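You operate a simulated robot arm through the tools that you are given. There is no shell and no other tool.

You run a simulated robot arm. Do the job below in one go: nothing can be reset, and whatever is moved stays where it is left.

## Task
Hang the orange towel on the drying rail and peg both towels.
Fine: yellow peg on the orange towel, blue peg on the teal one.
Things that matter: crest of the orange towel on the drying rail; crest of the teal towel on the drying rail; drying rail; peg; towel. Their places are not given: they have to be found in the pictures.

Only the result counts: the job must be done as asked and must still hold three seconds after the hand-in. Knocking over, shifting, dropping, spilling or breaking anything else fails it. Flat cloth is picked up by pressing the open fingertips on it (5 to 10 N) and closing them slowly along it; thin cloth reads only 2 to 8 mm in the jaws.

## Robot
A 7-joint arm with a two-finger parallel gripper, fixed in place. Base frame: the origin is at the foot of the arm, x ahead of it, y to its left, z up. Readings come in mm, rad, newtons and seconds.
With the tool pointing down near the work surface it reaches from about 420 to 900 mm from the base axis. Its first joint turns from -2.007 to 2.007 rad. Payload 3.91 kg.
The tool frame sits at the grasp point between the pads (the TCP): z along the fingers, y along the line on which they close. The tips reach 30 mm beyond it. The gripper opens to 110 mm. The fingers are 20 mm wide and 10 mm thick; the gripper's body (48 by 112 mm) begins 55 mm behind the TCP.
Orientation is that of the tool frame in the base frame, as a unit quaternion [x, y, z, w]. With the fingers straight down and closing along the base's y, the tool's x points along the base's -x, its y along +y and its z along -z.

## Interface
- The arm moves only by the tool nudge_tool. Its arguments are lists of equal length, an entry for each row: "travel": the shift along the tool's x, y, z in units of 25 mm (1.0 is 25 mm), a list of three; "angular": the turn, a rotation vector about the tool's x, y, z in units of 8 degrees (1.0 is 8 degrees), a list of three; "grip": the opening in per cent of the stroke, from 0 (shut) to 100 (fully open). In form: {"travel": [[tx, ty, tz], ...], "angular": [[ax, ay, az], ...], "grip": [grip, ...]}. A call has 1 to 20 rows; each row shifts and turns the commanded pose from where the row before left it, along the tool's axes as they then stand. A call with a number of a shift or a turn outside -1 to 1 is refused whole. Rows are played at 5 a second. More than 50 mm and 0.15 rad between two rows, or a gripper value outside its range, and nothing of the call is played. Where a pose cannot be reached the arm comes as near as it can. A force on the tool above 40 N (or 10 N above the force at the start of the call, whichever is more), or a blocked arm, ends the call early, and 0.2 s more pass. The fingers move at their own pace (about 153 mm/s each) and stop on an object; they squeeze with about 38 N. The grip force told is the motor's: it shows also when the fingers shut on nothing. Time passes only in rows, and 0.2 s behind the last, so rows that do not move let the fingers close. It gives the time, the measured TCP pose, the force on the tool (base axes), the opening and the grip force at its end, in the units of the frame above (readings bear some noise), with the torque about the TCP (base axes, N m) and any sound that the robot's microphone picked up.
- Cameras (640 x 400 px; columns grow to the right, rows downward): "scene" is fixed at [211.8, 495.2, 1409.4]; the picture's right is [-0.54, -0.84, 0.00], its down [-0.14, 0.09, -0.99] and it looks along [0.83, -0.53, -0.17] (base axes); focal length 214 px, centre (320, 200). "wrist" rides on the gripper at [72, 17, -103] in the tool frame; the picture's right is [-0.23, 0.97, 0.00], its down [-0.76, -0.18, -0.62] and it looks along [-0.61, -0.14, 0.78] (tool axes); focal length 222 px, centre (320, 200).
- get_image(camera): a new picture of that camera. No time passes.
- slide_trunk(by): slides the trunk up (or, below 0, down) by that many mm; the arm rides with it, the base frame stays. It gives what a move gives, with no picture.
- point_at(camera, pixels): for up to 12 pixels [column, row] of the newest picture of that camera ("zoom" is the newest enlarged one), the place [x, y, z] in the base frame of the surface seen there, good to about 2 mm, but the place of the scene camera against the robot may be out by one fixed shift of up to 12 mm in any direction. No time passes.
- close_up(camera, box): a new picture of the part [left, top, right, bottom] of that camera's present view, enlarged. No time passes.
- hand_in(): hands the job in; it is judged then, once.

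Unless the task says otherwise, let go and move clear before handing in.

The tools are called after "Emit:" by a JSON object that holds its "fn" and its "kwargs". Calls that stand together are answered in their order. nudge_tool: Moves the arm, as the interface text tells. Its arguments: {"type":"object","properties":{"travel":{"type":"array","items":{"type":"array","items":{"type":"number"}}},"angular":{"type":"array","items":{"type":"array","items":{"type":"number"}}},"grip":{"type":"array","items":{"type":"number"}}},"required":["travel","angular","grip"]} The other tools are called the same way: slide_trunk (by) slides the trunk up or down; get_image (camera) takes a picture; point_at (camera, pixels) gives the place of the surface under pixels of a picture; close_up (camera, box) takes an enlarged picture of a part of a camera's view; hand_in () hands the job in.

At the start:

```text
t: 0.0
tcp_pos: [441.1, 194.4, 1475.2]
ee_rot: [0.0, 1.0, 0.0, 0.0]
wrist_force: [-0.5, -0.1, 0.3]
moment: [0.0, -0.01, 0.02]
opening: 109.9
grasp_force: 0.1
trunk travel left (down, up): [-800.0, 190.0]
```

scene: 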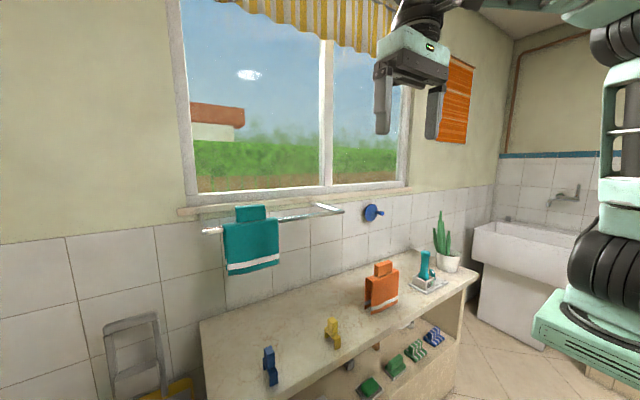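
wrist: 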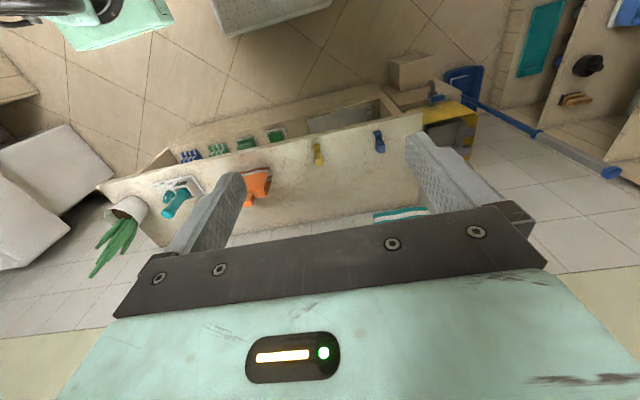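

The scene picture shows the teal towel already on the rail at about (250,240), the orange towel folded on a stand at (382,285), the yellow peg at (332,332) and the blue peg at (269,365). I'll take enlarged views before I move anything.

Emit:
{"fn": "close_up", "kwargs": {"camera": "scene", "box": [190, 190, 390, 315]}}

Emit:
{"fn": "close_up", "kwargs": {"camera": "scene", "box": [240, 250, 440, 400]}}

Emit:
{"fn": "get_image", "kwargs": {"camera": "scene"}}

Emit:
{"fn": "get_image", "kwargs": {"camera": "wrist"}}

```text
3.20 times, centred on (290, 252) of scene
```

zoom: 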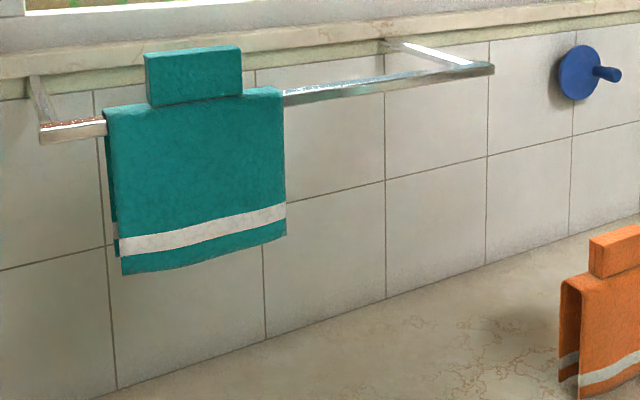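

```text
2.67 times, centred on (340, 325) of scene
```

zoom: 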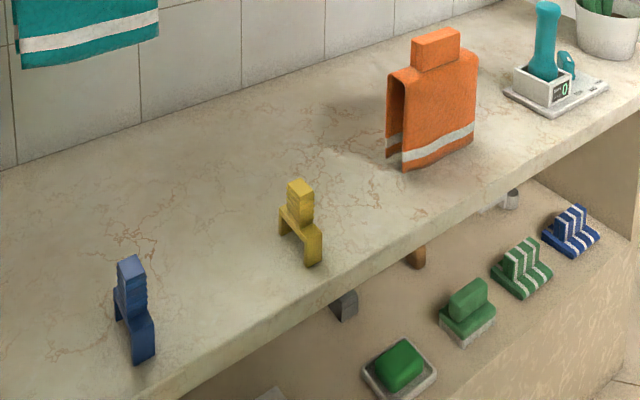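

```text
taken
```

scene: 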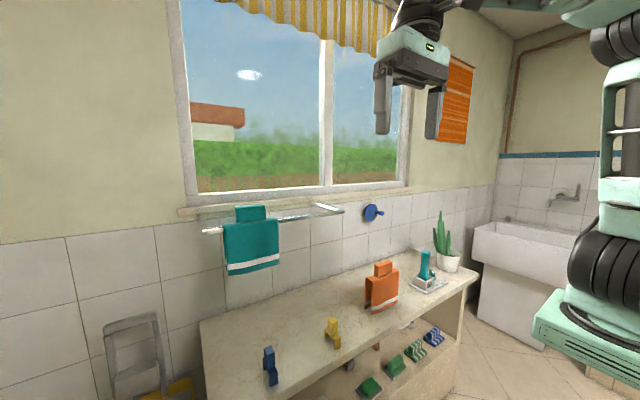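

```text
taken
```

wrist: 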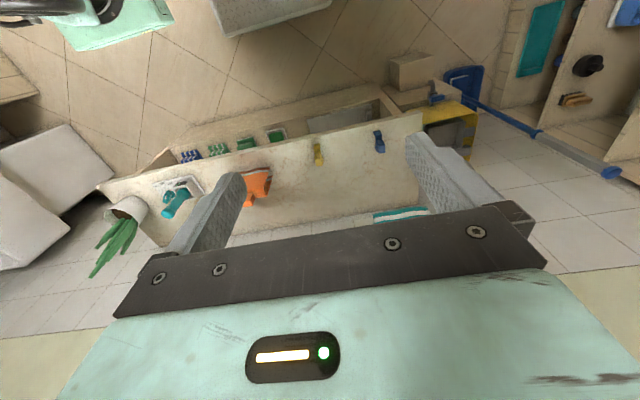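

The newest enlarged view is the bench, with the yellow peg at (300,220), the blue peg at (135,300) and the orange towel at (430,100). I'll measure points on these and on the rail.

Emit:
{"fn": "point_at", "kwargs": {"camera": "zoom", "pixels": [[432, 32], [416, 45], [458, 32], [438, 58], [390, 75], [408, 80], [476, 60], [404, 165], [474, 140], [390, 150], [350, 170], [440, 180]]}}

Emit:
{"fn": "point_at", "kwargs": {"camera": "zoom", "pixels": [[290, 184], [300, 182], [300, 205], [311, 192], [282, 210], [312, 235], [310, 262], [320, 258], [280, 230], [300, 245], [250, 240], [320, 240]]}}

Emit:
{"fn": "point_at", "kwargs": {"camera": "zoom", "pixels": [[122, 262], [134, 258], [131, 285], [142, 266], [118, 300], [143, 330], [140, 358], [152, 354], [117, 318], [128, 340], [90, 320], [180, 330]]}}

Emit:
{"fn": "point_at", "kwargs": {"camera": "scene", "pixels": [[205, 231], [221, 228], [280, 218], [300, 215], [320, 212], [340, 210], [250, 207], [250, 215], [226, 224], [275, 219], [230, 272], [278, 262]]}}

```text
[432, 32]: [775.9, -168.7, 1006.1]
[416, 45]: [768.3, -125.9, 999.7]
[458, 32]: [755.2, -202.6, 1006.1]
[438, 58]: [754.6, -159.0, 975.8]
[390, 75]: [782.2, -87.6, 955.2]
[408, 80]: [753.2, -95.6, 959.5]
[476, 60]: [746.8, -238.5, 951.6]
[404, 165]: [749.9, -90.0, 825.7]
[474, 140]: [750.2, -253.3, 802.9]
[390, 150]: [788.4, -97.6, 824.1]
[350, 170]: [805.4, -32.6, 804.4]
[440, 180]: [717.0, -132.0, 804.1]
```

```text
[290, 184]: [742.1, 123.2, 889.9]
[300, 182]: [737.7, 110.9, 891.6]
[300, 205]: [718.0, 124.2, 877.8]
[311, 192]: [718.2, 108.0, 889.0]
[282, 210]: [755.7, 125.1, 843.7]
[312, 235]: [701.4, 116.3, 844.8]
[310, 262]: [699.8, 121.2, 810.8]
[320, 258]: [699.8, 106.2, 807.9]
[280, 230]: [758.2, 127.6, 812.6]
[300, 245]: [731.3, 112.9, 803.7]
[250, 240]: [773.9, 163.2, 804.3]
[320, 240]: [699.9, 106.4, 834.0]
```

```text
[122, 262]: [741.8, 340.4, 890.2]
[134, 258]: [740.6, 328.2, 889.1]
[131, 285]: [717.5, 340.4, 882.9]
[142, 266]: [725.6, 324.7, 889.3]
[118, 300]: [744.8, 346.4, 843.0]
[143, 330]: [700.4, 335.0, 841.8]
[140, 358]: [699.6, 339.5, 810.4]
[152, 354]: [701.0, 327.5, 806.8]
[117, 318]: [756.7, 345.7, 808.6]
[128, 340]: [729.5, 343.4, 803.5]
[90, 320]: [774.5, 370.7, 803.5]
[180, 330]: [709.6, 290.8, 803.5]
```

```text
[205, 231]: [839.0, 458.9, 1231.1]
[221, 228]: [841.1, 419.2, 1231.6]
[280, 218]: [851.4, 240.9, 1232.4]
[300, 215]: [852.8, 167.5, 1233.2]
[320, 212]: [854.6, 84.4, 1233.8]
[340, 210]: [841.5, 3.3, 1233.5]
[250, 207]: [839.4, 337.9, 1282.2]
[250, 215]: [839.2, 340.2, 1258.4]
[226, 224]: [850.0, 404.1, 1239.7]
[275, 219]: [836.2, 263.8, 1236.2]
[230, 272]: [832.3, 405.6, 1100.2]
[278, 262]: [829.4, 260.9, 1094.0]
```

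The rail lies along y at about x 848, z 1233, and the bench top is at z 804. The towel tab is about 80 mm long in y, and the peg tabs are about 16 mm in y. I'll measure the wall, the sill and the bench edge for clearance.

Emit:
{"fn": "point_at", "kwargs": {"camera": "scene", "pixels": [[190, 212], [260, 200], [330, 193], [400, 186], [330, 230], [310, 206], [315, 208], [203, 215], [370, 212], [381, 212], [340, 170], [200, 330]]}}

Emit:
{"fn": "close_up", "kwargs": {"camera": "scene", "box": [195, 195, 295, 285]}}

```text
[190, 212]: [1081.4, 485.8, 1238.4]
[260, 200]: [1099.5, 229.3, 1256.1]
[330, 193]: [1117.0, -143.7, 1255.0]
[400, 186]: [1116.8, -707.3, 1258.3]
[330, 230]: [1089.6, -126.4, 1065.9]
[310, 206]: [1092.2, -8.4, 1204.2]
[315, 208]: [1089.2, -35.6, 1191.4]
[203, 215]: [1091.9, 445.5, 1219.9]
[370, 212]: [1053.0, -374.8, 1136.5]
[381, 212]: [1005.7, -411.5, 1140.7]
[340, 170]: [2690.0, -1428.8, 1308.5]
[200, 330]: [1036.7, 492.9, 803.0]
```

```text
4.44 times, centred on (245, 240) of scene
```

zoom: 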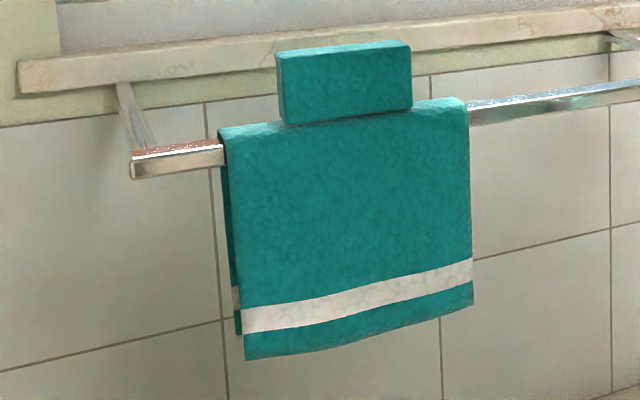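

The wall is at x≈1090, about 240 mm behind the rail, so there is plenty of clearance. I'll measure the rail and the teal towel in this close view.

Emit:
{"fn": "point_at", "kwargs": {"camera": "zoom", "pixels": [[140, 155], [215, 145], [215, 158], [140, 172], [230, 132], [222, 128], [285, 58], [278, 80], [405, 45], [410, 80], [465, 103], [455, 98]]}}

Emit:
{"fn": "point_at", "kwargs": {"camera": "zoom", "pixels": [[480, 105], [480, 118], [550, 94], [550, 106], [630, 84], [630, 97], [300, 50], [345, 50], [345, 54], [345, 118], [250, 200], [450, 200]]}}

Emit:
{"fn": "close_up", "kwargs": {"camera": "scene", "box": [270, 190, 390, 240]}}

```text
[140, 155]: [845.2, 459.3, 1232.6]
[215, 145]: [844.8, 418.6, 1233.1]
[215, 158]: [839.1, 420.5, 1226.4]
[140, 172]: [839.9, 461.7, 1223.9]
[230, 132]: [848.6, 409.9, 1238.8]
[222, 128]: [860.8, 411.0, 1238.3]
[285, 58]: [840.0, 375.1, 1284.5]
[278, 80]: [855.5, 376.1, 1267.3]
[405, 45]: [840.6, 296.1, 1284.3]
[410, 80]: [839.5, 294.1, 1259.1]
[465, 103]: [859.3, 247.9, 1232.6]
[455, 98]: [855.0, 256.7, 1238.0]
```

```text
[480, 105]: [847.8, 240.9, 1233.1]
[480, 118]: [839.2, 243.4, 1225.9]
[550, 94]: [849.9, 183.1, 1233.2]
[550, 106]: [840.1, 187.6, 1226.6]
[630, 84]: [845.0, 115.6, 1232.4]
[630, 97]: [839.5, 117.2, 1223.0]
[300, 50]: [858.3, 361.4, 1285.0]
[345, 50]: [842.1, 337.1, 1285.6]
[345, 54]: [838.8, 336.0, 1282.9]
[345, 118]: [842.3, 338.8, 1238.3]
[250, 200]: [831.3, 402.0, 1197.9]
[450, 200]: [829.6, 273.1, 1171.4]
```

```text
5.33 times, centred on (330, 215) of scene
```

zoom: 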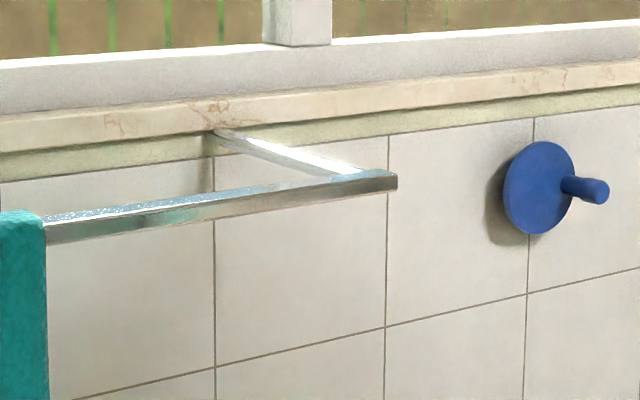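

The rail's front face is at x≈839.5 with its top at z 1233, and the teal crest is at z≈1238. Next I'll measure the right end of the rail and zoom in on the orange towel.

Emit:
{"fn": "point_at", "kwargs": {"camera": "zoom", "pixels": [[385, 173], [390, 183], [395, 182], [300, 165], [340, 175], [200, 193], [200, 208], [60, 222], [60, 235], [220, 135], [205, 195], [300, 188]]}}

Emit:
{"fn": "close_up", "kwargs": {"camera": "scene", "box": [345, 250, 445, 320]}}

```text
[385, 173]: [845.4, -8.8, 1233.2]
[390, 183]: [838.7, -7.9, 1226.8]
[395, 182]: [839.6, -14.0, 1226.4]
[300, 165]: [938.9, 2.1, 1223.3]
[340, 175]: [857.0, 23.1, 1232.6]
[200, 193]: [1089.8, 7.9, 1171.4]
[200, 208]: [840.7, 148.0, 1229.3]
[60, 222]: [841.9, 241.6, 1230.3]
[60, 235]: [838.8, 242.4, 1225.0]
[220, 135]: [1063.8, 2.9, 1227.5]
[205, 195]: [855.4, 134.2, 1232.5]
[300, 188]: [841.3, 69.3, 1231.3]
```

```text
5.71 times, centred on (395, 285) of scene
```

zoom: 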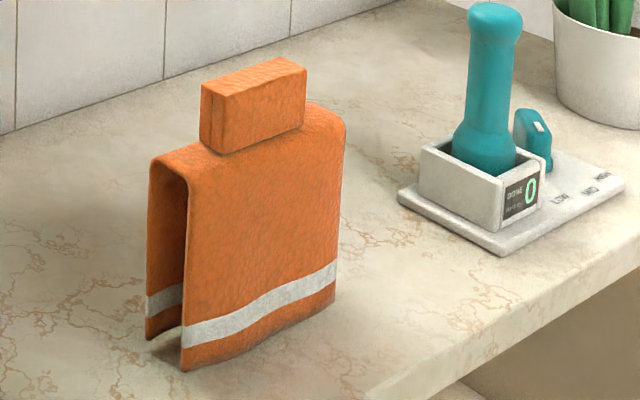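

The orange towel is a stiff saddle standing on the bench with a tab on its crest. I'll measure its tab corners and legs.

Emit:
{"fn": "point_at", "kwargs": {"camera": "zoom", "pixels": [[203, 85], [228, 98], [300, 70], [270, 60], [202, 120], [214, 110], [222, 140], [302, 118], [165, 158], [185, 180], [150, 200], [335, 130]]}}

Emit:
{"fn": "point_at", "kwargs": {"camera": "zoom", "pixels": [[186, 240], [260, 230], [330, 210], [186, 365], [330, 295], [150, 330], [180, 200], [200, 160], [320, 115], [340, 140], [250, 80], [190, 150]]}}

```text
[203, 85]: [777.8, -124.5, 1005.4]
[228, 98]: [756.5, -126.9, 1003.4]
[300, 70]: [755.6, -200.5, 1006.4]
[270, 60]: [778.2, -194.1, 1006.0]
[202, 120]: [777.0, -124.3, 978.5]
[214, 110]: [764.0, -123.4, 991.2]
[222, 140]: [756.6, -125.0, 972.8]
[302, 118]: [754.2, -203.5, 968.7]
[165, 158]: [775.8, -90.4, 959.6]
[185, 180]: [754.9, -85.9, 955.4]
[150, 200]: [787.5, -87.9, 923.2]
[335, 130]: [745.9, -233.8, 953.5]
```

```text
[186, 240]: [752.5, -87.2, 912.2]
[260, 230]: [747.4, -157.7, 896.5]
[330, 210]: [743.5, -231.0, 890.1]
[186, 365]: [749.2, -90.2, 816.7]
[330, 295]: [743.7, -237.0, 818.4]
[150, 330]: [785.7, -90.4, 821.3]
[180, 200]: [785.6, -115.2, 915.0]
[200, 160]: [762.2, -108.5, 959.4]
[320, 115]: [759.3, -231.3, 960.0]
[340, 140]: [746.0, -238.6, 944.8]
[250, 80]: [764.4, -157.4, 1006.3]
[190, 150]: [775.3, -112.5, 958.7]
```

The orange tab spans about x 756–778, y −124 to −204, z 958–1006, with perhaps 2° of yaw. Now I'll zoom in on both pegs.

Emit:
{"fn": "close_up", "kwargs": {"camera": "scene", "box": [310, 305, 360, 360]}}

Emit:
{"fn": "close_up", "kwargs": {"camera": "scene", "box": [245, 335, 305, 395]}}

```text
7.27 times, centred on (335, 332) of scene
```

zoom: 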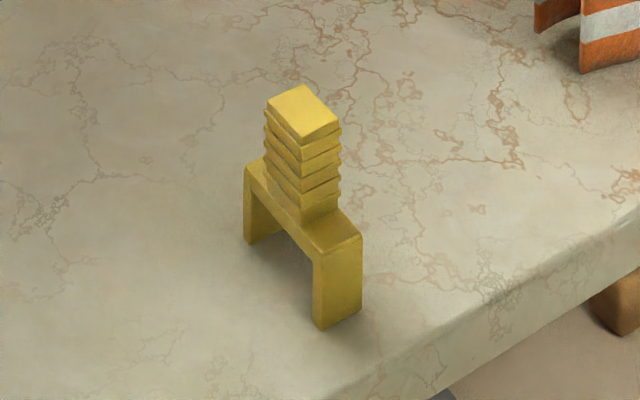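

```text
6.67 times, centred on (275, 365) of scene
```

zoom: 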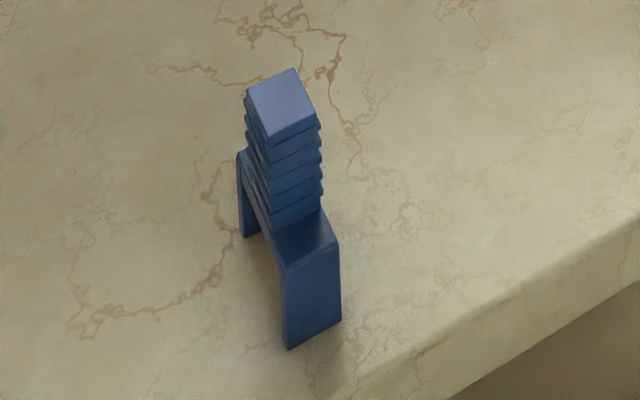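

Both pegs are rigid arches with ridged tabs. I'll measure the blue one in the newest zoom.

Emit:
{"fn": "point_at", "kwargs": {"camera": "zoom", "pixels": [[248, 92], [292, 72], [316, 115], [272, 140], [288, 258], [338, 242], [290, 340], [338, 315], [240, 165], [242, 230], [320, 215], [315, 290]]}}

Emit:
{"fn": "point_at", "kwargs": {"camera": "zoom", "pixels": [[283, 290], [279, 320], [281, 300], [245, 170], [256, 195], [268, 235], [275, 225], [258, 220], [260, 215], [300, 250], [325, 235], [290, 190]]}}

Emit:
{"fn": "close_up", "kwargs": {"camera": "scene", "box": [310, 305, 360, 360]}}

```text
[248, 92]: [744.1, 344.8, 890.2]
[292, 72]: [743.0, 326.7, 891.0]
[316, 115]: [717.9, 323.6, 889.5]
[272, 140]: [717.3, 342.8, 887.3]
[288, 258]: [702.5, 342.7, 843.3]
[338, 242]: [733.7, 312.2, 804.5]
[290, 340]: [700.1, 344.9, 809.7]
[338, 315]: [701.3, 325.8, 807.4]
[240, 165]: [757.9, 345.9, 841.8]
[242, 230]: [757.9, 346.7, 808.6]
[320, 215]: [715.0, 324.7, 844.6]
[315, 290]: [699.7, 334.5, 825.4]
```

```text
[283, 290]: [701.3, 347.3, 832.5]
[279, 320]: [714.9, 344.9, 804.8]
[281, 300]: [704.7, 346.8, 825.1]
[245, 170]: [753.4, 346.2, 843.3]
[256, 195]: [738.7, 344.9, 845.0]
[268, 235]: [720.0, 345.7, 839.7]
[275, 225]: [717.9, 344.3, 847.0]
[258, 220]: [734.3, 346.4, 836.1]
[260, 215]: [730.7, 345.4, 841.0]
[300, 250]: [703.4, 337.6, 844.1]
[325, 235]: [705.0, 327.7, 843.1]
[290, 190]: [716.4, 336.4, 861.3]
```

```text
7.27 times, centred on (335, 332) of scene
```

zoom: 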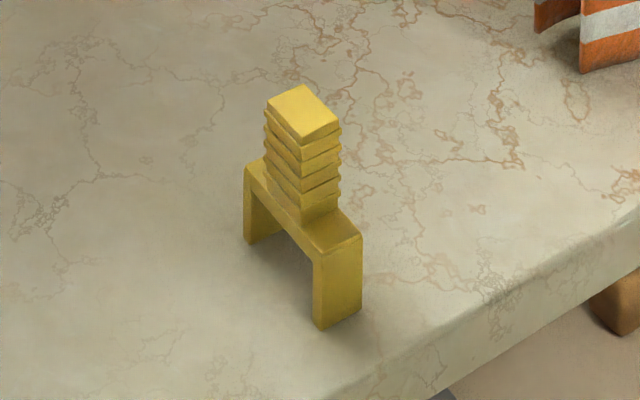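

Emit:
{"fn": "point_at", "kwargs": {"camera": "zoom", "pixels": [[268, 102], [305, 87], [338, 120], [303, 136], [318, 258], [358, 240], [318, 322], [358, 305], [248, 175], [248, 235], [262, 190], [270, 230]]}}

Emit:
{"fn": "point_at", "kwargs": {"camera": "zoom", "pixels": [[315, 310], [313, 300], [315, 270], [300, 240], [285, 225], [280, 225], [262, 205], [258, 240], [251, 240], [275, 232], [335, 225], [320, 170]]}}

```text
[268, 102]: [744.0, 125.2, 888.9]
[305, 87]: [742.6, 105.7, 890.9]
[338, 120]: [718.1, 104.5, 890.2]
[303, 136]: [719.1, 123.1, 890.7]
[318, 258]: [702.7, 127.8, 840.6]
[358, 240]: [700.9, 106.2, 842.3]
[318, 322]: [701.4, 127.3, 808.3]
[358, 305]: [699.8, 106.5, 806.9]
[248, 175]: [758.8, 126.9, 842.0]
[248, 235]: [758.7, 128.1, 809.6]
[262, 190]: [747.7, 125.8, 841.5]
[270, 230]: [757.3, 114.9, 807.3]
```

```text
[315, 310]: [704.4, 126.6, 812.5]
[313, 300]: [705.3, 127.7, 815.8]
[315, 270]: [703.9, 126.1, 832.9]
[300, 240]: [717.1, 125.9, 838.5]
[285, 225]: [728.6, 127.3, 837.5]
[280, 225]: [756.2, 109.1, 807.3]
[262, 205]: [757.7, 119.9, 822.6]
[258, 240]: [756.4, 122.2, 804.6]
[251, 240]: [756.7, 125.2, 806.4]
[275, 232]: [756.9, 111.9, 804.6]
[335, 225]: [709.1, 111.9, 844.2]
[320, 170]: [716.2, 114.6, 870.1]
```

The peg tabs are centred near (730,115) for yellow and (730,335) for blue, about 26 by 20 mm and reaching z 890. The arches look wide enough to straddle a towel. I'll lower the trunk while the arm is clear of the bench.

Emit:
{"fn": "slide_trunk", "kwargs": {"by": -330}}

```text
t: 3.2
tcp_pos: [438.8, 195.1, 1144.8]
ee_rot: [0.0, 1.0, 0.0, 0.0]
wrist_force: [1.5, -0.2, 0.6]
moment: [-0.05, 0.0, 0.0]
opening: 109.9
grasp_force: 0.1
trunk travel left (down, up): [-470.0, 520.0]
```

The trunk is down and the TCP is at z 1145, clear of everything. I'll move toward the orange towel at this height.

Emit:
{"fn": "nudge_tool", "kwargs": {"travel": [[-0.7, -0.9, 0], [-0.7, -0.9, 0], [-0.7, -0.9, 0], [-0.7, -0.9, 0], [-0.7, -0.9, 0], [-0.7, -0.9, 0], [-0.7, -0.9, 0], [-0.7, -0.9, 0], [-0.7, -0.9, 0], [-0.7, -0.9, 0], [-0.7, -0.9, 0], [-0.7, -0.9, 0], [0, 0, 0]], "angular": [[0, 0, 0], [0, 0, 0], [0, 0, 0], [0, 0, 0], [0, 0, 0], [0, 0, 0], [0, 0, 0], [0, 0, 0], [0, 0, 0], [0, 0, 0], [0, 0, 0], [0, 0, 0], [0, 0, 0]], "grip": [100, 100, 100, 100, 100, 100, 100, 100, 100, 100, 100, 100, 100]}}

Emit:
{"fn": "get_image", "kwargs": {"camera": "wrist"}}

Emit:
{"fn": "get_image", "kwargs": {"camera": "scene"}}

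```text
t: 6.0
tcp_pos: [649.7, -76.6, 1145.5]
ee_rot: [0.0, 1.0, 0.0, 0.0]
wrist_force: [0.5, 0.7, -0.9]
moment: [0.04, -0.01, 0.0]
opening: 109.9
grasp_force: 0.1
trunk travel left (down, up): [-470.0, 520.0]
```

```text
taken
```

wrist: 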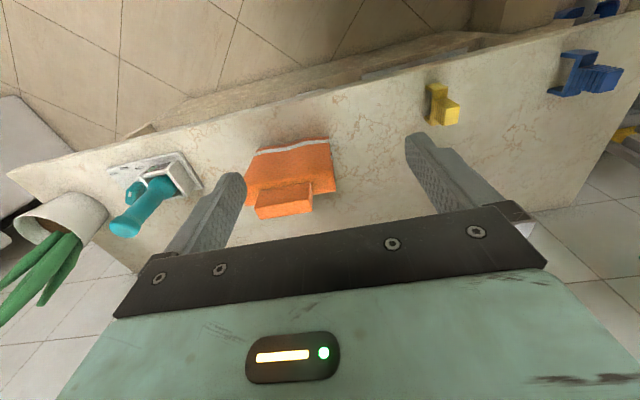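

```text
taken
```

scene: 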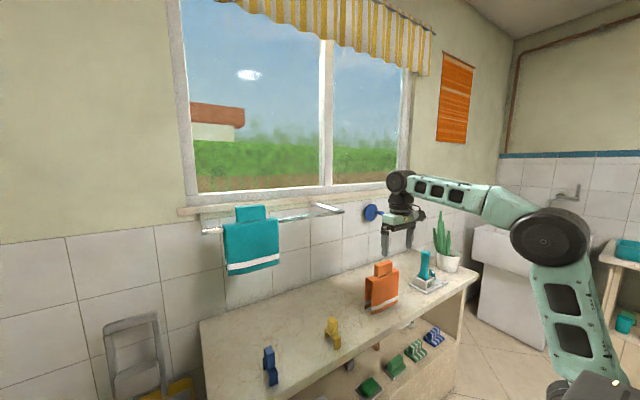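

The wrist picture shows the orange tab at (285,198), the yellow peg at (442,105) and the blue peg at (590,75). I'll zoom in and measure them with the wrist camera, which doesn't carry the scene camera's shift.

Emit:
{"fn": "close_up", "kwargs": {"camera": "wrist", "box": [230, 125, 350, 225]}}

```text
4.00 times, centred on (290, 175) of wrist
```

zoom: 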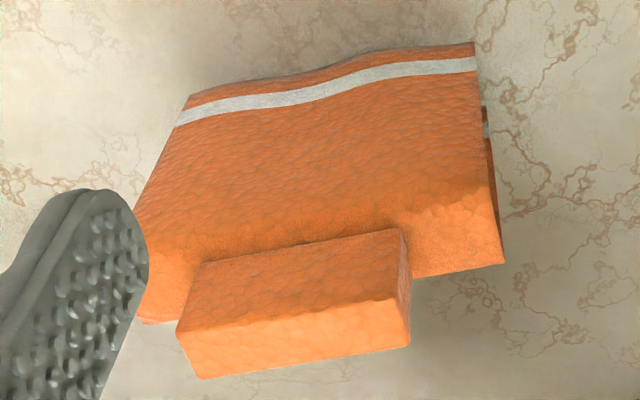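

Emit:
{"fn": "point_at", "kwargs": {"camera": "zoom", "pixels": [[185, 335], [200, 375], [395, 303], [406, 340], [300, 340], [300, 318], [295, 360], [190, 300], [398, 240], [408, 290], [300, 280], [495, 262]]}}

Emit:
{"fn": "point_at", "kwargs": {"camera": "zoom", "pixels": [[490, 225], [470, 150], [475, 50], [180, 115], [160, 200], [300, 150], [480, 260], [440, 270], [160, 290], [155, 315], [145, 310], [488, 130]]}}

Emit:
{"fn": "point_at", "kwargs": {"camera": "wrist", "pixels": [[434, 107], [458, 107], [437, 124], [459, 120], [446, 115], [585, 72], [590, 90], [617, 90], [620, 72], [600, 80], [435, 85], [560, 95]]}}

```text
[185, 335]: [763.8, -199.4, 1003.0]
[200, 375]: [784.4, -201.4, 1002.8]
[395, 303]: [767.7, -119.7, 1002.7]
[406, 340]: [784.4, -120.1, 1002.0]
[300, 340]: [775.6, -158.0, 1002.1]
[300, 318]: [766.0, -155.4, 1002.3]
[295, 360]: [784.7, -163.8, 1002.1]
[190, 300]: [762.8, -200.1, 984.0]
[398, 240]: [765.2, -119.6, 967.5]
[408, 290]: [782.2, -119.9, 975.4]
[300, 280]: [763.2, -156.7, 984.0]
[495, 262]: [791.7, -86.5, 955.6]
```

```text
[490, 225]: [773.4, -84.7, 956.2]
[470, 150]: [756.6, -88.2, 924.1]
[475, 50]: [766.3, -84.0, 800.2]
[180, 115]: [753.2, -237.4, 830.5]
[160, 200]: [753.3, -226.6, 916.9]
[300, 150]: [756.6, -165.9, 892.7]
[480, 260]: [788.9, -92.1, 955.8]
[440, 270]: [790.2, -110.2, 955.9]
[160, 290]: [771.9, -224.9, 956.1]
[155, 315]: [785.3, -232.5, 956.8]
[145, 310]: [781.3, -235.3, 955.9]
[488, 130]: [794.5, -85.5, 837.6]
```

```text
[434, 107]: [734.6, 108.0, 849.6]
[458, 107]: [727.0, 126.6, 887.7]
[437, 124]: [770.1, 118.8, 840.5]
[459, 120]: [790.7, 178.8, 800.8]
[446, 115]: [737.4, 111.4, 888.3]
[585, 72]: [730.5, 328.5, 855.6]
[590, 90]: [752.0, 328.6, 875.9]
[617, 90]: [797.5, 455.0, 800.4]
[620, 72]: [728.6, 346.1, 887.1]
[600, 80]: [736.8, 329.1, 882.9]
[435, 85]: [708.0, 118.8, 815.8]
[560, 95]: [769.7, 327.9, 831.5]
```

The wrist camera puts the tab at x 763.5–784.7, y −200.5 to −119.8, top z 1002.5. The scene camera is therefore off by about (+7.5, +4, −3.5). I'll move above the tab at (774.5, −160).

Emit:
{"fn": "nudge_tool", "kwargs": {"travel": [[-0.832, -0.556, 0], [-0.832, -0.556, 0], [-0.832, -0.556, 0], [-0.832, -0.556, 0], [-0.832, -0.556, 0], [-0.832, -0.556, 0], [0, 0, 0.8], [0, 0, 0.8], [0, 0, 0.8], [0, 0, 0.4], [0, 0, 0]], "angular": [[0, 0, 0], [0, 0, 0], [0, 0, 0], [0, 0, 0], [0, 0, 0], [0, 0, 0], [0, 0, 0], [0, 0, 0], [0, 0, 0], [0, 0, 0], [0, 0, 0]], "grip": [100, 100, 100, 100, 100, 100, 100, 100, 100, 100, 100]}}

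Emit:
{"fn": "get_image", "kwargs": {"camera": "wrist"}}

```text
t: 8.4
tcp_pos: [773.8, -159.3, 1075.0]
ee_rot: [0.0, 1.0, 0.0, -0.001]
wrist_force: [0.8, -0.1, 0.7]
moment: [-0.06, -0.01, -0.01]
opening: 109.9
grasp_force: 0.1
trunk travel left (down, up): [-470.0, 520.0]
```

```text
taken
```

wrist: 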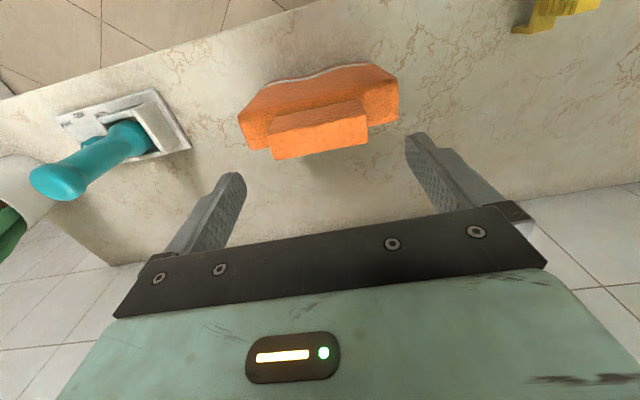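

Emit:
{"fn": "close_up", "kwargs": {"camera": "wrist", "box": [225, 55, 415, 175]}}

```text
3.33 times, centred on (320, 115) of wrist
```

zoom: 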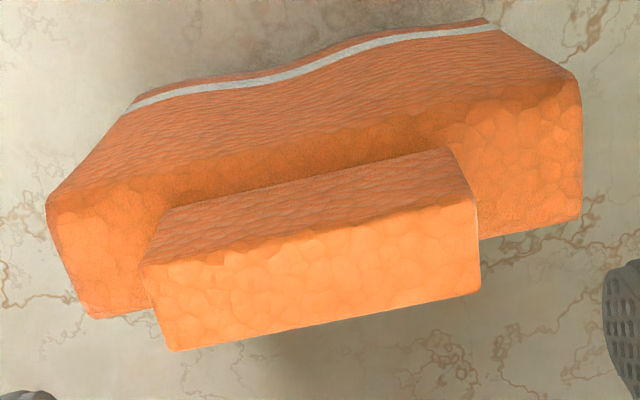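

Emit:
{"fn": "point_at", "kwargs": {"camera": "zoom", "pixels": [[148, 272], [170, 345], [470, 205], [478, 288], [310, 270], [310, 320], [160, 220], [450, 155], [575, 110], [575, 210], [60, 220], [90, 310]]}}

```text
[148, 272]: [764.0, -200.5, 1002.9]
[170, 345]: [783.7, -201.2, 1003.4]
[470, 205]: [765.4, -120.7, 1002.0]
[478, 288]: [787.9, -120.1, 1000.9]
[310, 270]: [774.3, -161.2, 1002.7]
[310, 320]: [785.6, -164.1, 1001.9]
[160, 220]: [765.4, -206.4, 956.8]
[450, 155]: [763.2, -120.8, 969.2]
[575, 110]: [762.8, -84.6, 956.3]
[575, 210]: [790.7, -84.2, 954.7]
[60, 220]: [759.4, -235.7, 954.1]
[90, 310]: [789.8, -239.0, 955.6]
```

The tab centre is confirmed at (775, −160.6) with the crest at z 956. I'll descend to TCP z≈990 so the tips stop about 4 mm above the crest, then close on the tab.

Emit:
{"fn": "nudge_tool", "kwargs": {"travel": [[-0.04, -0.04, 0.6], [0, 0, 0.6], [0, 0, 0.6], [0, 0, 0.6], [0, 0, 0.6], [0, 0, 0.4], [0, 0, 0]], "angular": [[0, 0, 0], [0, 0, 0], [0, 0, 0], [0, 0, 0], [0, 0, 0], [0, 0, 0], [0, 0, 0]], "grip": [100, 100, 100, 100, 100, 100, 100]}}

Emit:
{"fn": "get_image", "kwargs": {"camera": "wrist"}}

Emit:
{"fn": "close_up", "kwargs": {"camera": "scene", "box": [345, 210, 445, 320]}}

```text
t: 10.1
tcp_pos: [774.7, -159.5, 989.9]
ee_rot: [0.0, 1.0, 0.0, 0.0]
wrist_force: [-0.1, -0.3, 0.0]
moment: [0.03, 0.01, 0.04]
opening: 110.1
grasp_force: 0.1
trunk travel left (down, up): [-470.0, 520.0]
```

```text
taken
```

wrist: 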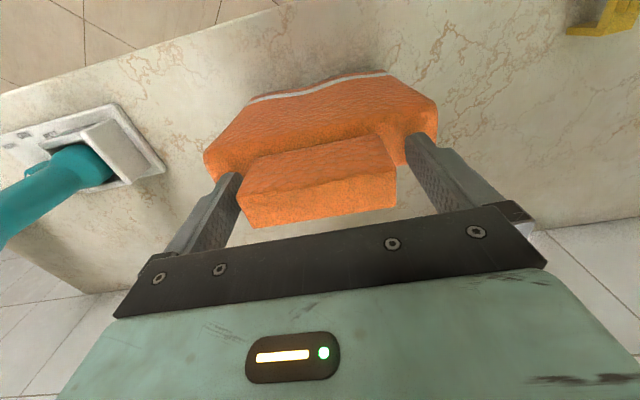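

```text
3.64 times, centred on (395, 265) of scene
```

zoom: 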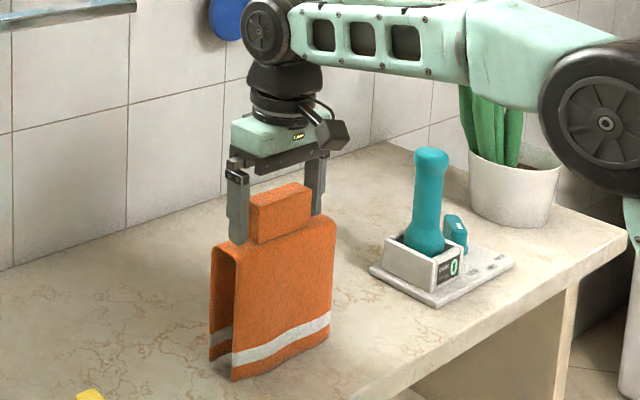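

The fingers straddle the tab evenly. I'll close on it in steps.

Emit:
{"fn": "nudge_tool", "kwargs": {"travel": [[0, 0, 0], [0, 0, 0], [0, 0, 0], [0, 0, 0], [0, 0, 0], [0, 0, 0], [0, 0, 0], [0, 0, 0]], "angular": [[0, 0, 0], [0, 0, 0], [0, 0, 0], [0, 0, 0], [0, 0, 0], [0, 0, 0], [0, 0, 0], [0, 0, 0]], "grip": [90, 82, 77, 74, 71, 65, 55, 55]}}

Emit:
{"fn": "get_image", "kwargs": {"camera": "wrist"}}

```text
t: 11.8
tcp_pos: [775.6, -159.4, 991.0]
ee_rot: [-0.001, 1.0, 0.0, -0.001]
wrist_force: [1.0, -2.7, 1.5]
moment: [-0.05, -0.05, -0.01]
opening: 84.6
grasp_force: 37.8
trunk travel left (down, up): [-470.0, 520.0]
```

```text
taken
```

wrist: 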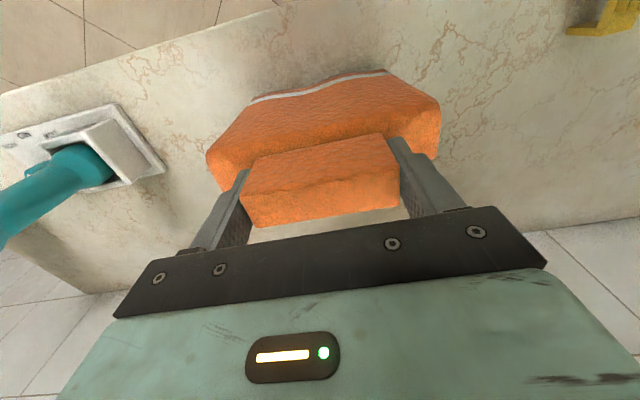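

The jaws have stopped on the tab at 84.6 mm with 37.8 N. I'll lift 50 mm and check the hold.

Emit:
{"fn": "nudge_tool", "kwargs": {"travel": [[0, 0, -0.4], [0, 0, -0.4], [0, 0, -0.6], [0, 0, -0.6], [0, 0, 0]], "angular": [[0, 0, 0], [0, 0, 0], [0, 0, 0], [0, 0, 0], [0, 0, 0]], "grip": [55, 55, 55, 55, 55]}}

Emit:
{"fn": "get_image", "kwargs": {"camera": "wrist"}}

Emit:
{"fn": "get_image", "kwargs": {"camera": "scene"}}

```text
t: 13.1
tcp_pos: [775.3, -161.2, 1039.4]
ee_rot: [-0.001, 1.0, 0.0, 0.0]
wrist_force: [-0.3, 0.8, -0.9]
moment: [0.02, 0.03, -0.02]
opening: 84.9
grasp_force: 38.3
trunk travel left (down, up): [-470.0, 520.0]
```

```text
taken
```

wrist: 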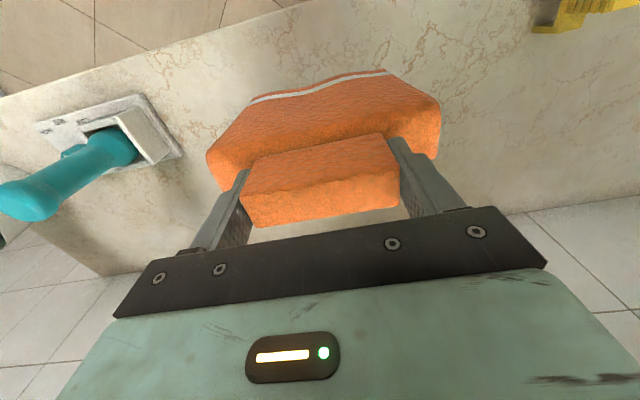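

```text
taken
```

scene: 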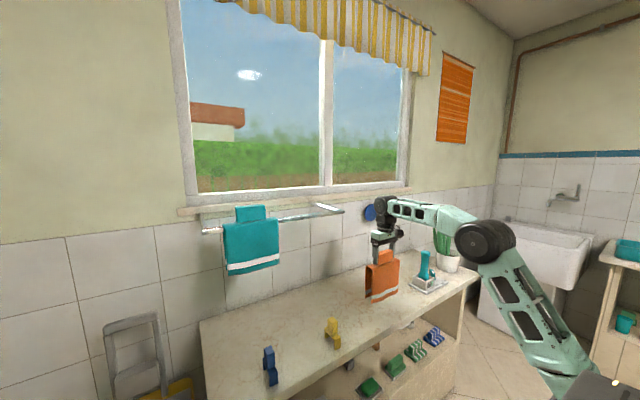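

The towel came up with the gripper and the force is steady. I'll measure how it sits in the jaws before moving off.

Emit:
{"fn": "close_up", "kwargs": {"camera": "wrist", "box": [190, 60, 460, 235]}}

Emit:
{"fn": "point_at", "kwargs": {"camera": "wrist", "pixels": [[243, 197], [253, 224], [388, 170], [397, 205], [320, 200], [320, 188], [210, 155], [222, 188], [436, 108], [436, 150], [250, 105], [384, 75]]}}

```text
2.29 times, centred on (325, 148) of wrist
```

zoom: 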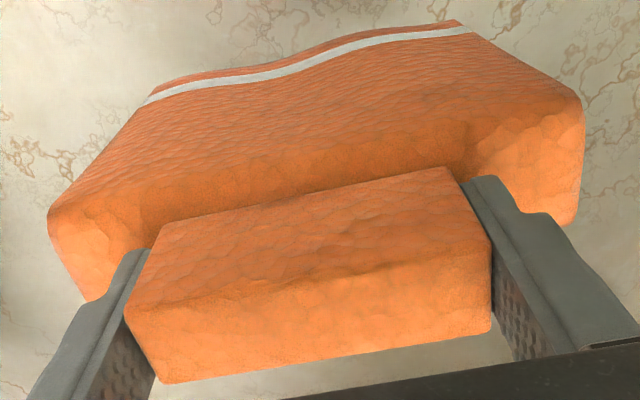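

```text
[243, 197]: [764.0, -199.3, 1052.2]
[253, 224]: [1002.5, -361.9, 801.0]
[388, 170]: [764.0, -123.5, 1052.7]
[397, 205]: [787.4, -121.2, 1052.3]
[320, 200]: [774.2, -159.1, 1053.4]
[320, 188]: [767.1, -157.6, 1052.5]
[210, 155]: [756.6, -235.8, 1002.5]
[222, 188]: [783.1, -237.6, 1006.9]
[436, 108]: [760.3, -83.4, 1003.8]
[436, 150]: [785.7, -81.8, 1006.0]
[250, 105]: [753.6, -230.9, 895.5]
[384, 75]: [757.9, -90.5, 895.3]
```

The towel hangs level: the tab top is at TCP+13, the crest at TCP−33 and it's centred on the TCP in x. I'll back away from the bench toward the robot before rising.

Emit:
{"fn": "nudge_tool", "kwargs": {"travel": [[0.3, 0, -0.4], [0.5, 0, -0.6], [0.7, 0, -0.6], [0.8, 0, -0.6], [0.8, 0, -0.6], [0.8, 0, -0.4], [0.8, 0, 0], [0.3, 0, 0], [0, 0, 0]], "angular": [[0, 0, 0], [0, 0, 0], [0, 0, 0], [0, 0, 0], [0, 0, 0], [0, 0, 0], [0, 0, 0], [0, 0, 0], [0, 0, 0]], "grip": [55, 55, 55, 55, 55, 55, 55, 55, 55]}}

```text
t: 15.1
tcp_pos: [650.7, -160.1, 1118.7]
ee_rot: [0.0, 1.0, 0.0, 0.0]
wrist_force: [-0.4, 0.4, -1.3]
moment: [-0.03, -0.02, 0.04]
opening: 84.7
grasp_force: 37.9
trunk travel left (down, up): [-470.0, 520.0]
```

I'm holding steady at x 651, z 1119. I'll raise the trunk 250 mm.

Emit:
{"fn": "slide_trunk", "kwargs": {"by": 250}}

```text
t: 17.6
tcp_pos: [650.8, -160.2, 1369.3]
ee_rot: [0.0, 1.0, 0.0, 0.0]
wrist_force: [0.5, 0.0, -1.3]
moment: [-0.05, 0.0, -0.03]
opening: 84.8
grasp_force: 37.8
trunk travel left (down, up): [-720.0, 270.0]
```

I'll rise to z≈1450 and swing to y≈118, which is free rail between the right bracket and the teal towel, keeping x at 650.

Emit:
{"fn": "nudge_tool", "kwargs": {"travel": [[0, 0, -0.5], [0, 0, -0.8], [0, 0.3, -0.8], [0, 0.6, -0.8], [0, 0.8, -0.34], [0, 0.9, 0], [0, 0.9, 0], [0, 0.9, 0], [0, 0.9, 0], [0, 0.9, 0], [0, 0.9, 0], [0, 0.9, 0], [0, 0.9, 0], [0, 0.9, 0], [0, 0.8, 0], [0, 0.42, 0], [0, 0, 0]], "angular": [[0, 0, 0], [0, 0, 0], [0, 0, 0], [0, 0, 0], [0, 0, 0], [0, 0, 0], [0, 0, 0], [0, 0, 0], [0, 0, 0], [0, 0, 0], [0, 0, 0], [0, 0, 0], [0, 0, 0], [0, 0, 0], [0, 0, 0], [0, 0, 0], [0, 0, 0]], "grip": [55, 55, 55, 55, 55, 55, 55, 55, 55, 55, 55, 55, 55, 55, 55, 55, 55]}}

Emit:
{"fn": "get_image", "kwargs": {"camera": "wrist"}}

Emit:
{"fn": "get_image", "kwargs": {"camera": "scene"}}

```text
t: 21.2
tcp_pos: [648.0, 104.2, 1449.0]
ee_rot: [0.0, 1.0, 0.001, 0.001]
wrist_force: [0.6, -0.2, -0.7]
moment: [-0.01, 0.01, 0.0]
opening: 84.2
grasp_force: 38.0
out of reach, approached as far as the arm can: row 16
trunk travel left (down, up): [-720.0, 270.0]
```

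```text
taken
```

wrist: 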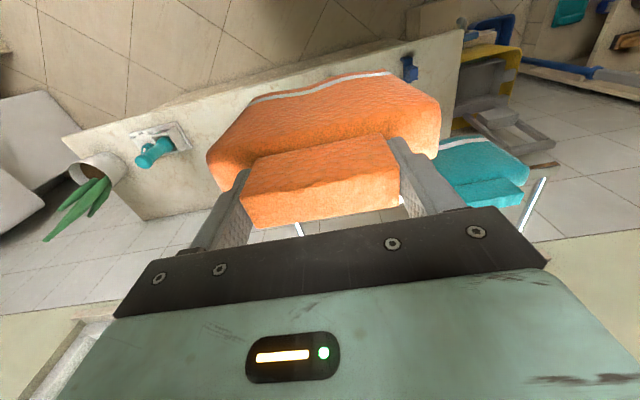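

```text
taken
```

scene: 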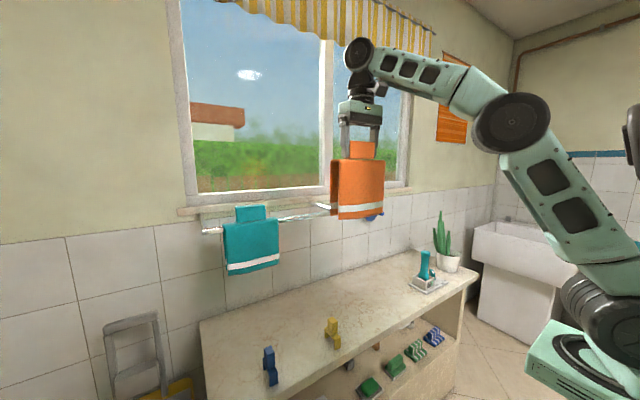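

The arm hit its reach limit at row 16 because it is too high relative to the trunk. The TCP stopped at y 104 and the towel is well clear of the rail. I'll lower the arm here and then raise the trunk to get a better working posture.

Emit:
{"fn": "nudge_tool", "kwargs": {"travel": [[0, 0, 0.4], [0, 0, 0.8], [0, 0, 0.8], [0, 0, 0.8], [0, 0, 0.8], [0, 0, 0.8], [0, 0, 0.8], [0, 0, 0.8], [0, 0, 0.8], [0, 0, 0.8], [0, 0, 0.4], [0, 0, 0]], "angular": [[0, 0, 0], [0, 0, 0], [0, 0, 0], [0, 0, 0], [0, 0, 0], [0, 0, 0], [0, 0, 0], [0, 0, 0], [0, 0, 0], [0, 0, 0], [0, 0, 0], [0, 0, 0]], "grip": [55, 55, 55, 55, 55, 55, 55, 55, 55, 55, 55, 55]}}

```text
t: 23.8
tcp_pos: [651.0, 103.8, 1249.7]
ee_rot: [0.0, 1.0, 0.0, -0.001]
wrist_force: [0.3, 0.7, -1.3]
moment: [0.0, -0.01, 0.0]
opening: 84.4
grasp_force: 38.0
trunk travel left (down, up): [-720.0, 270.0]
```

Emit:
{"fn": "slide_trunk", "kwargs": {"by": 230}}

Emit:
{"fn": "get_image", "kwargs": {"camera": "wrist"}}

Emit:
{"fn": "get_image", "kwargs": {"camera": "scene"}}

```text
t: 26.2
tcp_pos: [650.8, 103.7, 1479.4]
ee_rot: [0.0, 1.0, 0.001, 0.0]
wrist_force: [0.2, 0.2, -1.9]
moment: [0.02, -0.02, -0.03]
opening: 84.3
grasp_force: 37.6
trunk travel left (down, up): [-950.0, 40.0]
```

```text
taken
```

wrist: 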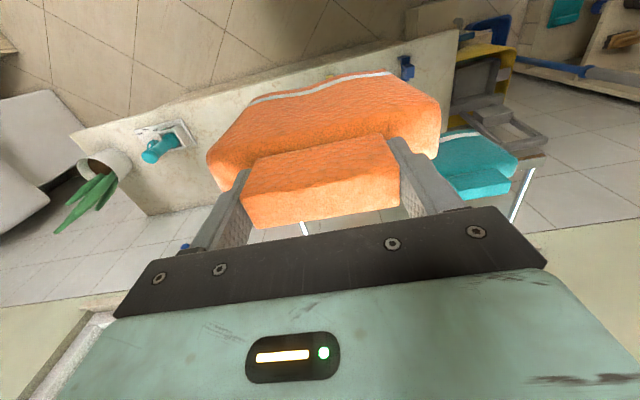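

```text
taken
```

scene: 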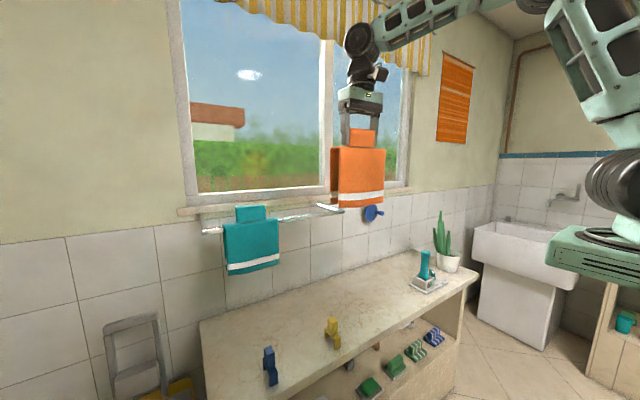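

The towel bottom is at about z 1292, above the rail. The wrist view shows the teal towel at (478,165) and a bit of rail at (522,195) and (306,228), so I'll measure those for the true rail position.

Emit:
{"fn": "close_up", "kwargs": {"camera": "wrist", "box": [430, 120, 560, 230]}}

```text
3.64 times, centred on (495, 175) of wrist
```

zoom: 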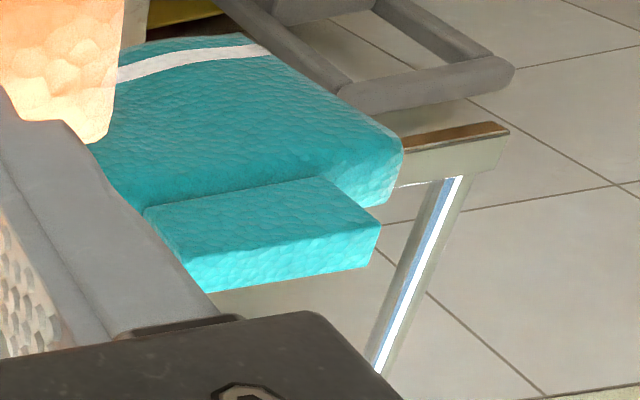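

Emit:
{"fn": "point_at", "kwargs": {"camera": "zoom", "pixels": [[440, 165], [480, 160], [490, 130], [450, 138], [470, 150], [185, 250], [372, 230], [365, 262], [280, 260], [395, 150], [385, 195], [280, 175]]}}

Emit:
{"fn": "point_at", "kwargs": {"camera": "zoom", "pixels": [[420, 148], [420, 165], [430, 175], [495, 165], [500, 145], [460, 142], [460, 170], [340, 160], [360, 180], [240, 250], [300, 150], [375, 240]]}}

Emit:
{"fn": "close_up", "kwargs": {"camera": "wrist", "box": [280, 200, 420, 245]}}

```text
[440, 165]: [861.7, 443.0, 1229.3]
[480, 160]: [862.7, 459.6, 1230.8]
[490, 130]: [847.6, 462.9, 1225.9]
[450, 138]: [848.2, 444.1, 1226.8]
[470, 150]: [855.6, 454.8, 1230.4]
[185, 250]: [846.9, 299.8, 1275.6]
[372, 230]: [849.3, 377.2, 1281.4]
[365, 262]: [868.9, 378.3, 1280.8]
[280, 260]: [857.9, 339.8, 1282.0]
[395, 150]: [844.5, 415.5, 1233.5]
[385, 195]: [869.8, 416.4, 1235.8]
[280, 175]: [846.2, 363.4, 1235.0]
```

```text
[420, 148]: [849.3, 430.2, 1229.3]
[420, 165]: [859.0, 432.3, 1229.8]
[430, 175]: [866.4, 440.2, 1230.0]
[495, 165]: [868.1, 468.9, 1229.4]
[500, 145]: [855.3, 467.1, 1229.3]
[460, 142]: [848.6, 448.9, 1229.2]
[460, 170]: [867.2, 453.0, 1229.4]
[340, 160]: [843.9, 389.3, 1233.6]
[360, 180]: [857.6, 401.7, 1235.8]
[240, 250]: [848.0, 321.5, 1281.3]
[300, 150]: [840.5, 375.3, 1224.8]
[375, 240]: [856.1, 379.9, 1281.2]
```

```text
4.57 times, centred on (350, 222) of wrist
```

zoom: 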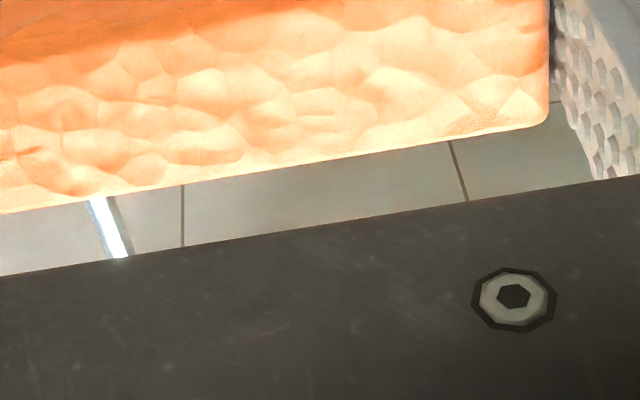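

The wrist camera puts the rail at x 847.6–868, so its centre is 858, with the top at z 1229.5. The teal tab spans y 298–380. I'll move the towel above the rail to (858, 118), staying high.

Emit:
{"fn": "nudge_tool", "kwargs": {"travel": [[-0.3, 0.1, 0], [-0.6, 0.1, 0], [-0.8, 0.1, 0], [-0.8, 0.1, 0], [-0.8, 0.1, 0], [-0.8, 0.07, 0], [-0.8, 0, 0], [-0.8, 0, 0], [-0.8, 0, 0], [-0.8, 0, 0], [-0.6, 0, 0], [-0.3, 0, 0], [-0.09, 0, 0], [0, 0, 0], [0, 0, 0]], "angular": [[0, 0, 0], [0, 0, 0], [0, 0, 0], [0, 0, 0], [0, 0, 0], [0, 0, 0], [0, 0, 0], [0, 0, 0], [0, 0, 0], [0, 0, 0], [0, 0, 0], [0, 0, 0], [0, 0, 0], [0, 0, 0], [0, 0, 0]], "grip": [55, 55, 55, 55, 55, 55, 55, 55, 55, 55, 55, 55, 55, 55, 55]}}

Emit:
{"fn": "get_image", "kwargs": {"camera": "wrist"}}

Emit:
{"fn": "get_image", "kwargs": {"camera": "scene"}}

```text
t: 29.4
tcp_pos: [834.1, 111.6, 1476.7]
ee_rot: [0.0, 1.0, 0.0, -0.001]
wrist_force: [0.0, 0.3, -1.3]
moment: [-0.01, -0.02, -0.01]
opening: 84.7
grasp_force: 38.4
out of reach, approached as far as the arm can: row 10, 11, 12
trunk travel left (down, up): [-950.0, 40.0]
```

```text
taken
```

wrist: 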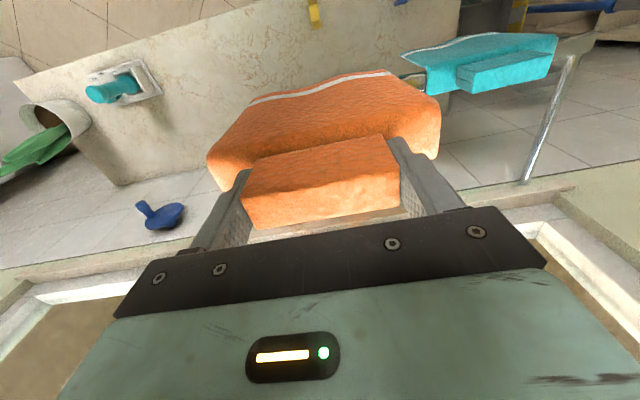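

```text
taken
```

scene: 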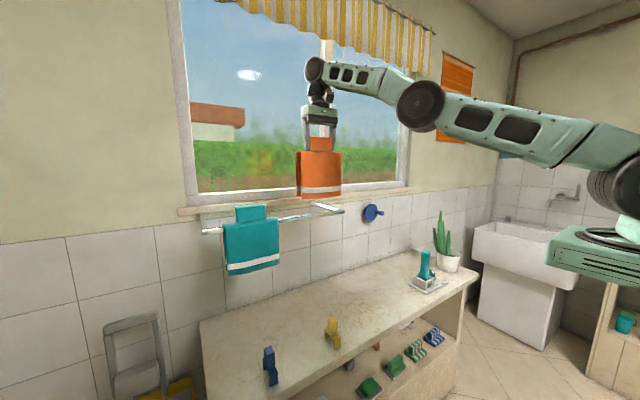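

The arm reached only (834, 112), again because it is high relative to the trunk. Raising the trunk the last 40 mm and lowering the arm will extend the reach. The towel bottom is at about z 1287, still well above the rail.

Emit:
{"fn": "slide_trunk", "kwargs": {"by": 40}}

```text
t: 30.3
tcp_pos: [833.6, 113.1, 1516.9]
ee_rot: [0.0, 1.0, 0.0, 0.0]
wrist_force: [-0.4, -0.9, -1.9]
moment: [0.0, 0.03, -0.02]
opening: 84.5
grasp_force: 37.4
trunk travel left (down, up): [-990.0, 0.0]
```

Now I'll lower to z≈1440, which puts the towel bottom at about 1250, and then go forward to x 858.

Emit:
{"fn": "nudge_tool", "kwargs": {"travel": [[0, 0, 0.5], [0, 0, 0.7], [0, 0, 0.7], [0, 0, 0.7], [0, 0, 0.48], [-0.3, 0.1, 0], [-0.4, 0.1, 0], [-0.28, 0, 0], [0, 0, 0], [0, 0, 0]], "angular": [[0, 0, 0], [0, 0, 0], [0, 0, 0], [0, 0, 0], [0, 0, 0], [0, 0, 0], [0, 0, 0], [0, 0, 0], [0, 0, 0], [0, 0, 0]], "grip": [55, 55, 55, 55, 55, 55, 55, 55, 55, 55]}}

Emit:
{"fn": "get_image", "kwargs": {"camera": "wrist"}}

Emit:
{"fn": "close_up", "kwargs": {"camera": "scene", "box": [200, 120, 400, 245]}}

```text
t: 32.5
tcp_pos: [843.4, 112.3, 1490.5]
ee_rot: [0.0, 1.0, 0.001, 0.0]
wrist_force: [0.4, -0.4, -0.3]
moment: [0.0, 0.03, 0.03]
opening: 84.3
grasp_force: 37.7
out of reach, approached as far as the arm can: row 1, 2, 3, 4, 5, 6, 7, 8
trunk travel left (down, up): [-990.0, 0.0]
```

```text
taken
```

wrist: 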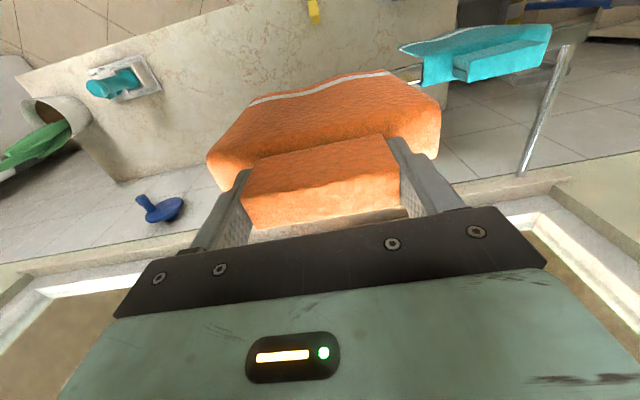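

```text
3.20 times, centred on (300, 182) of scene
```

zoom: 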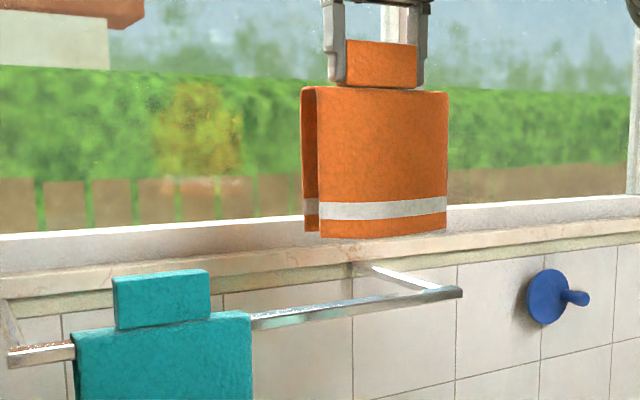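

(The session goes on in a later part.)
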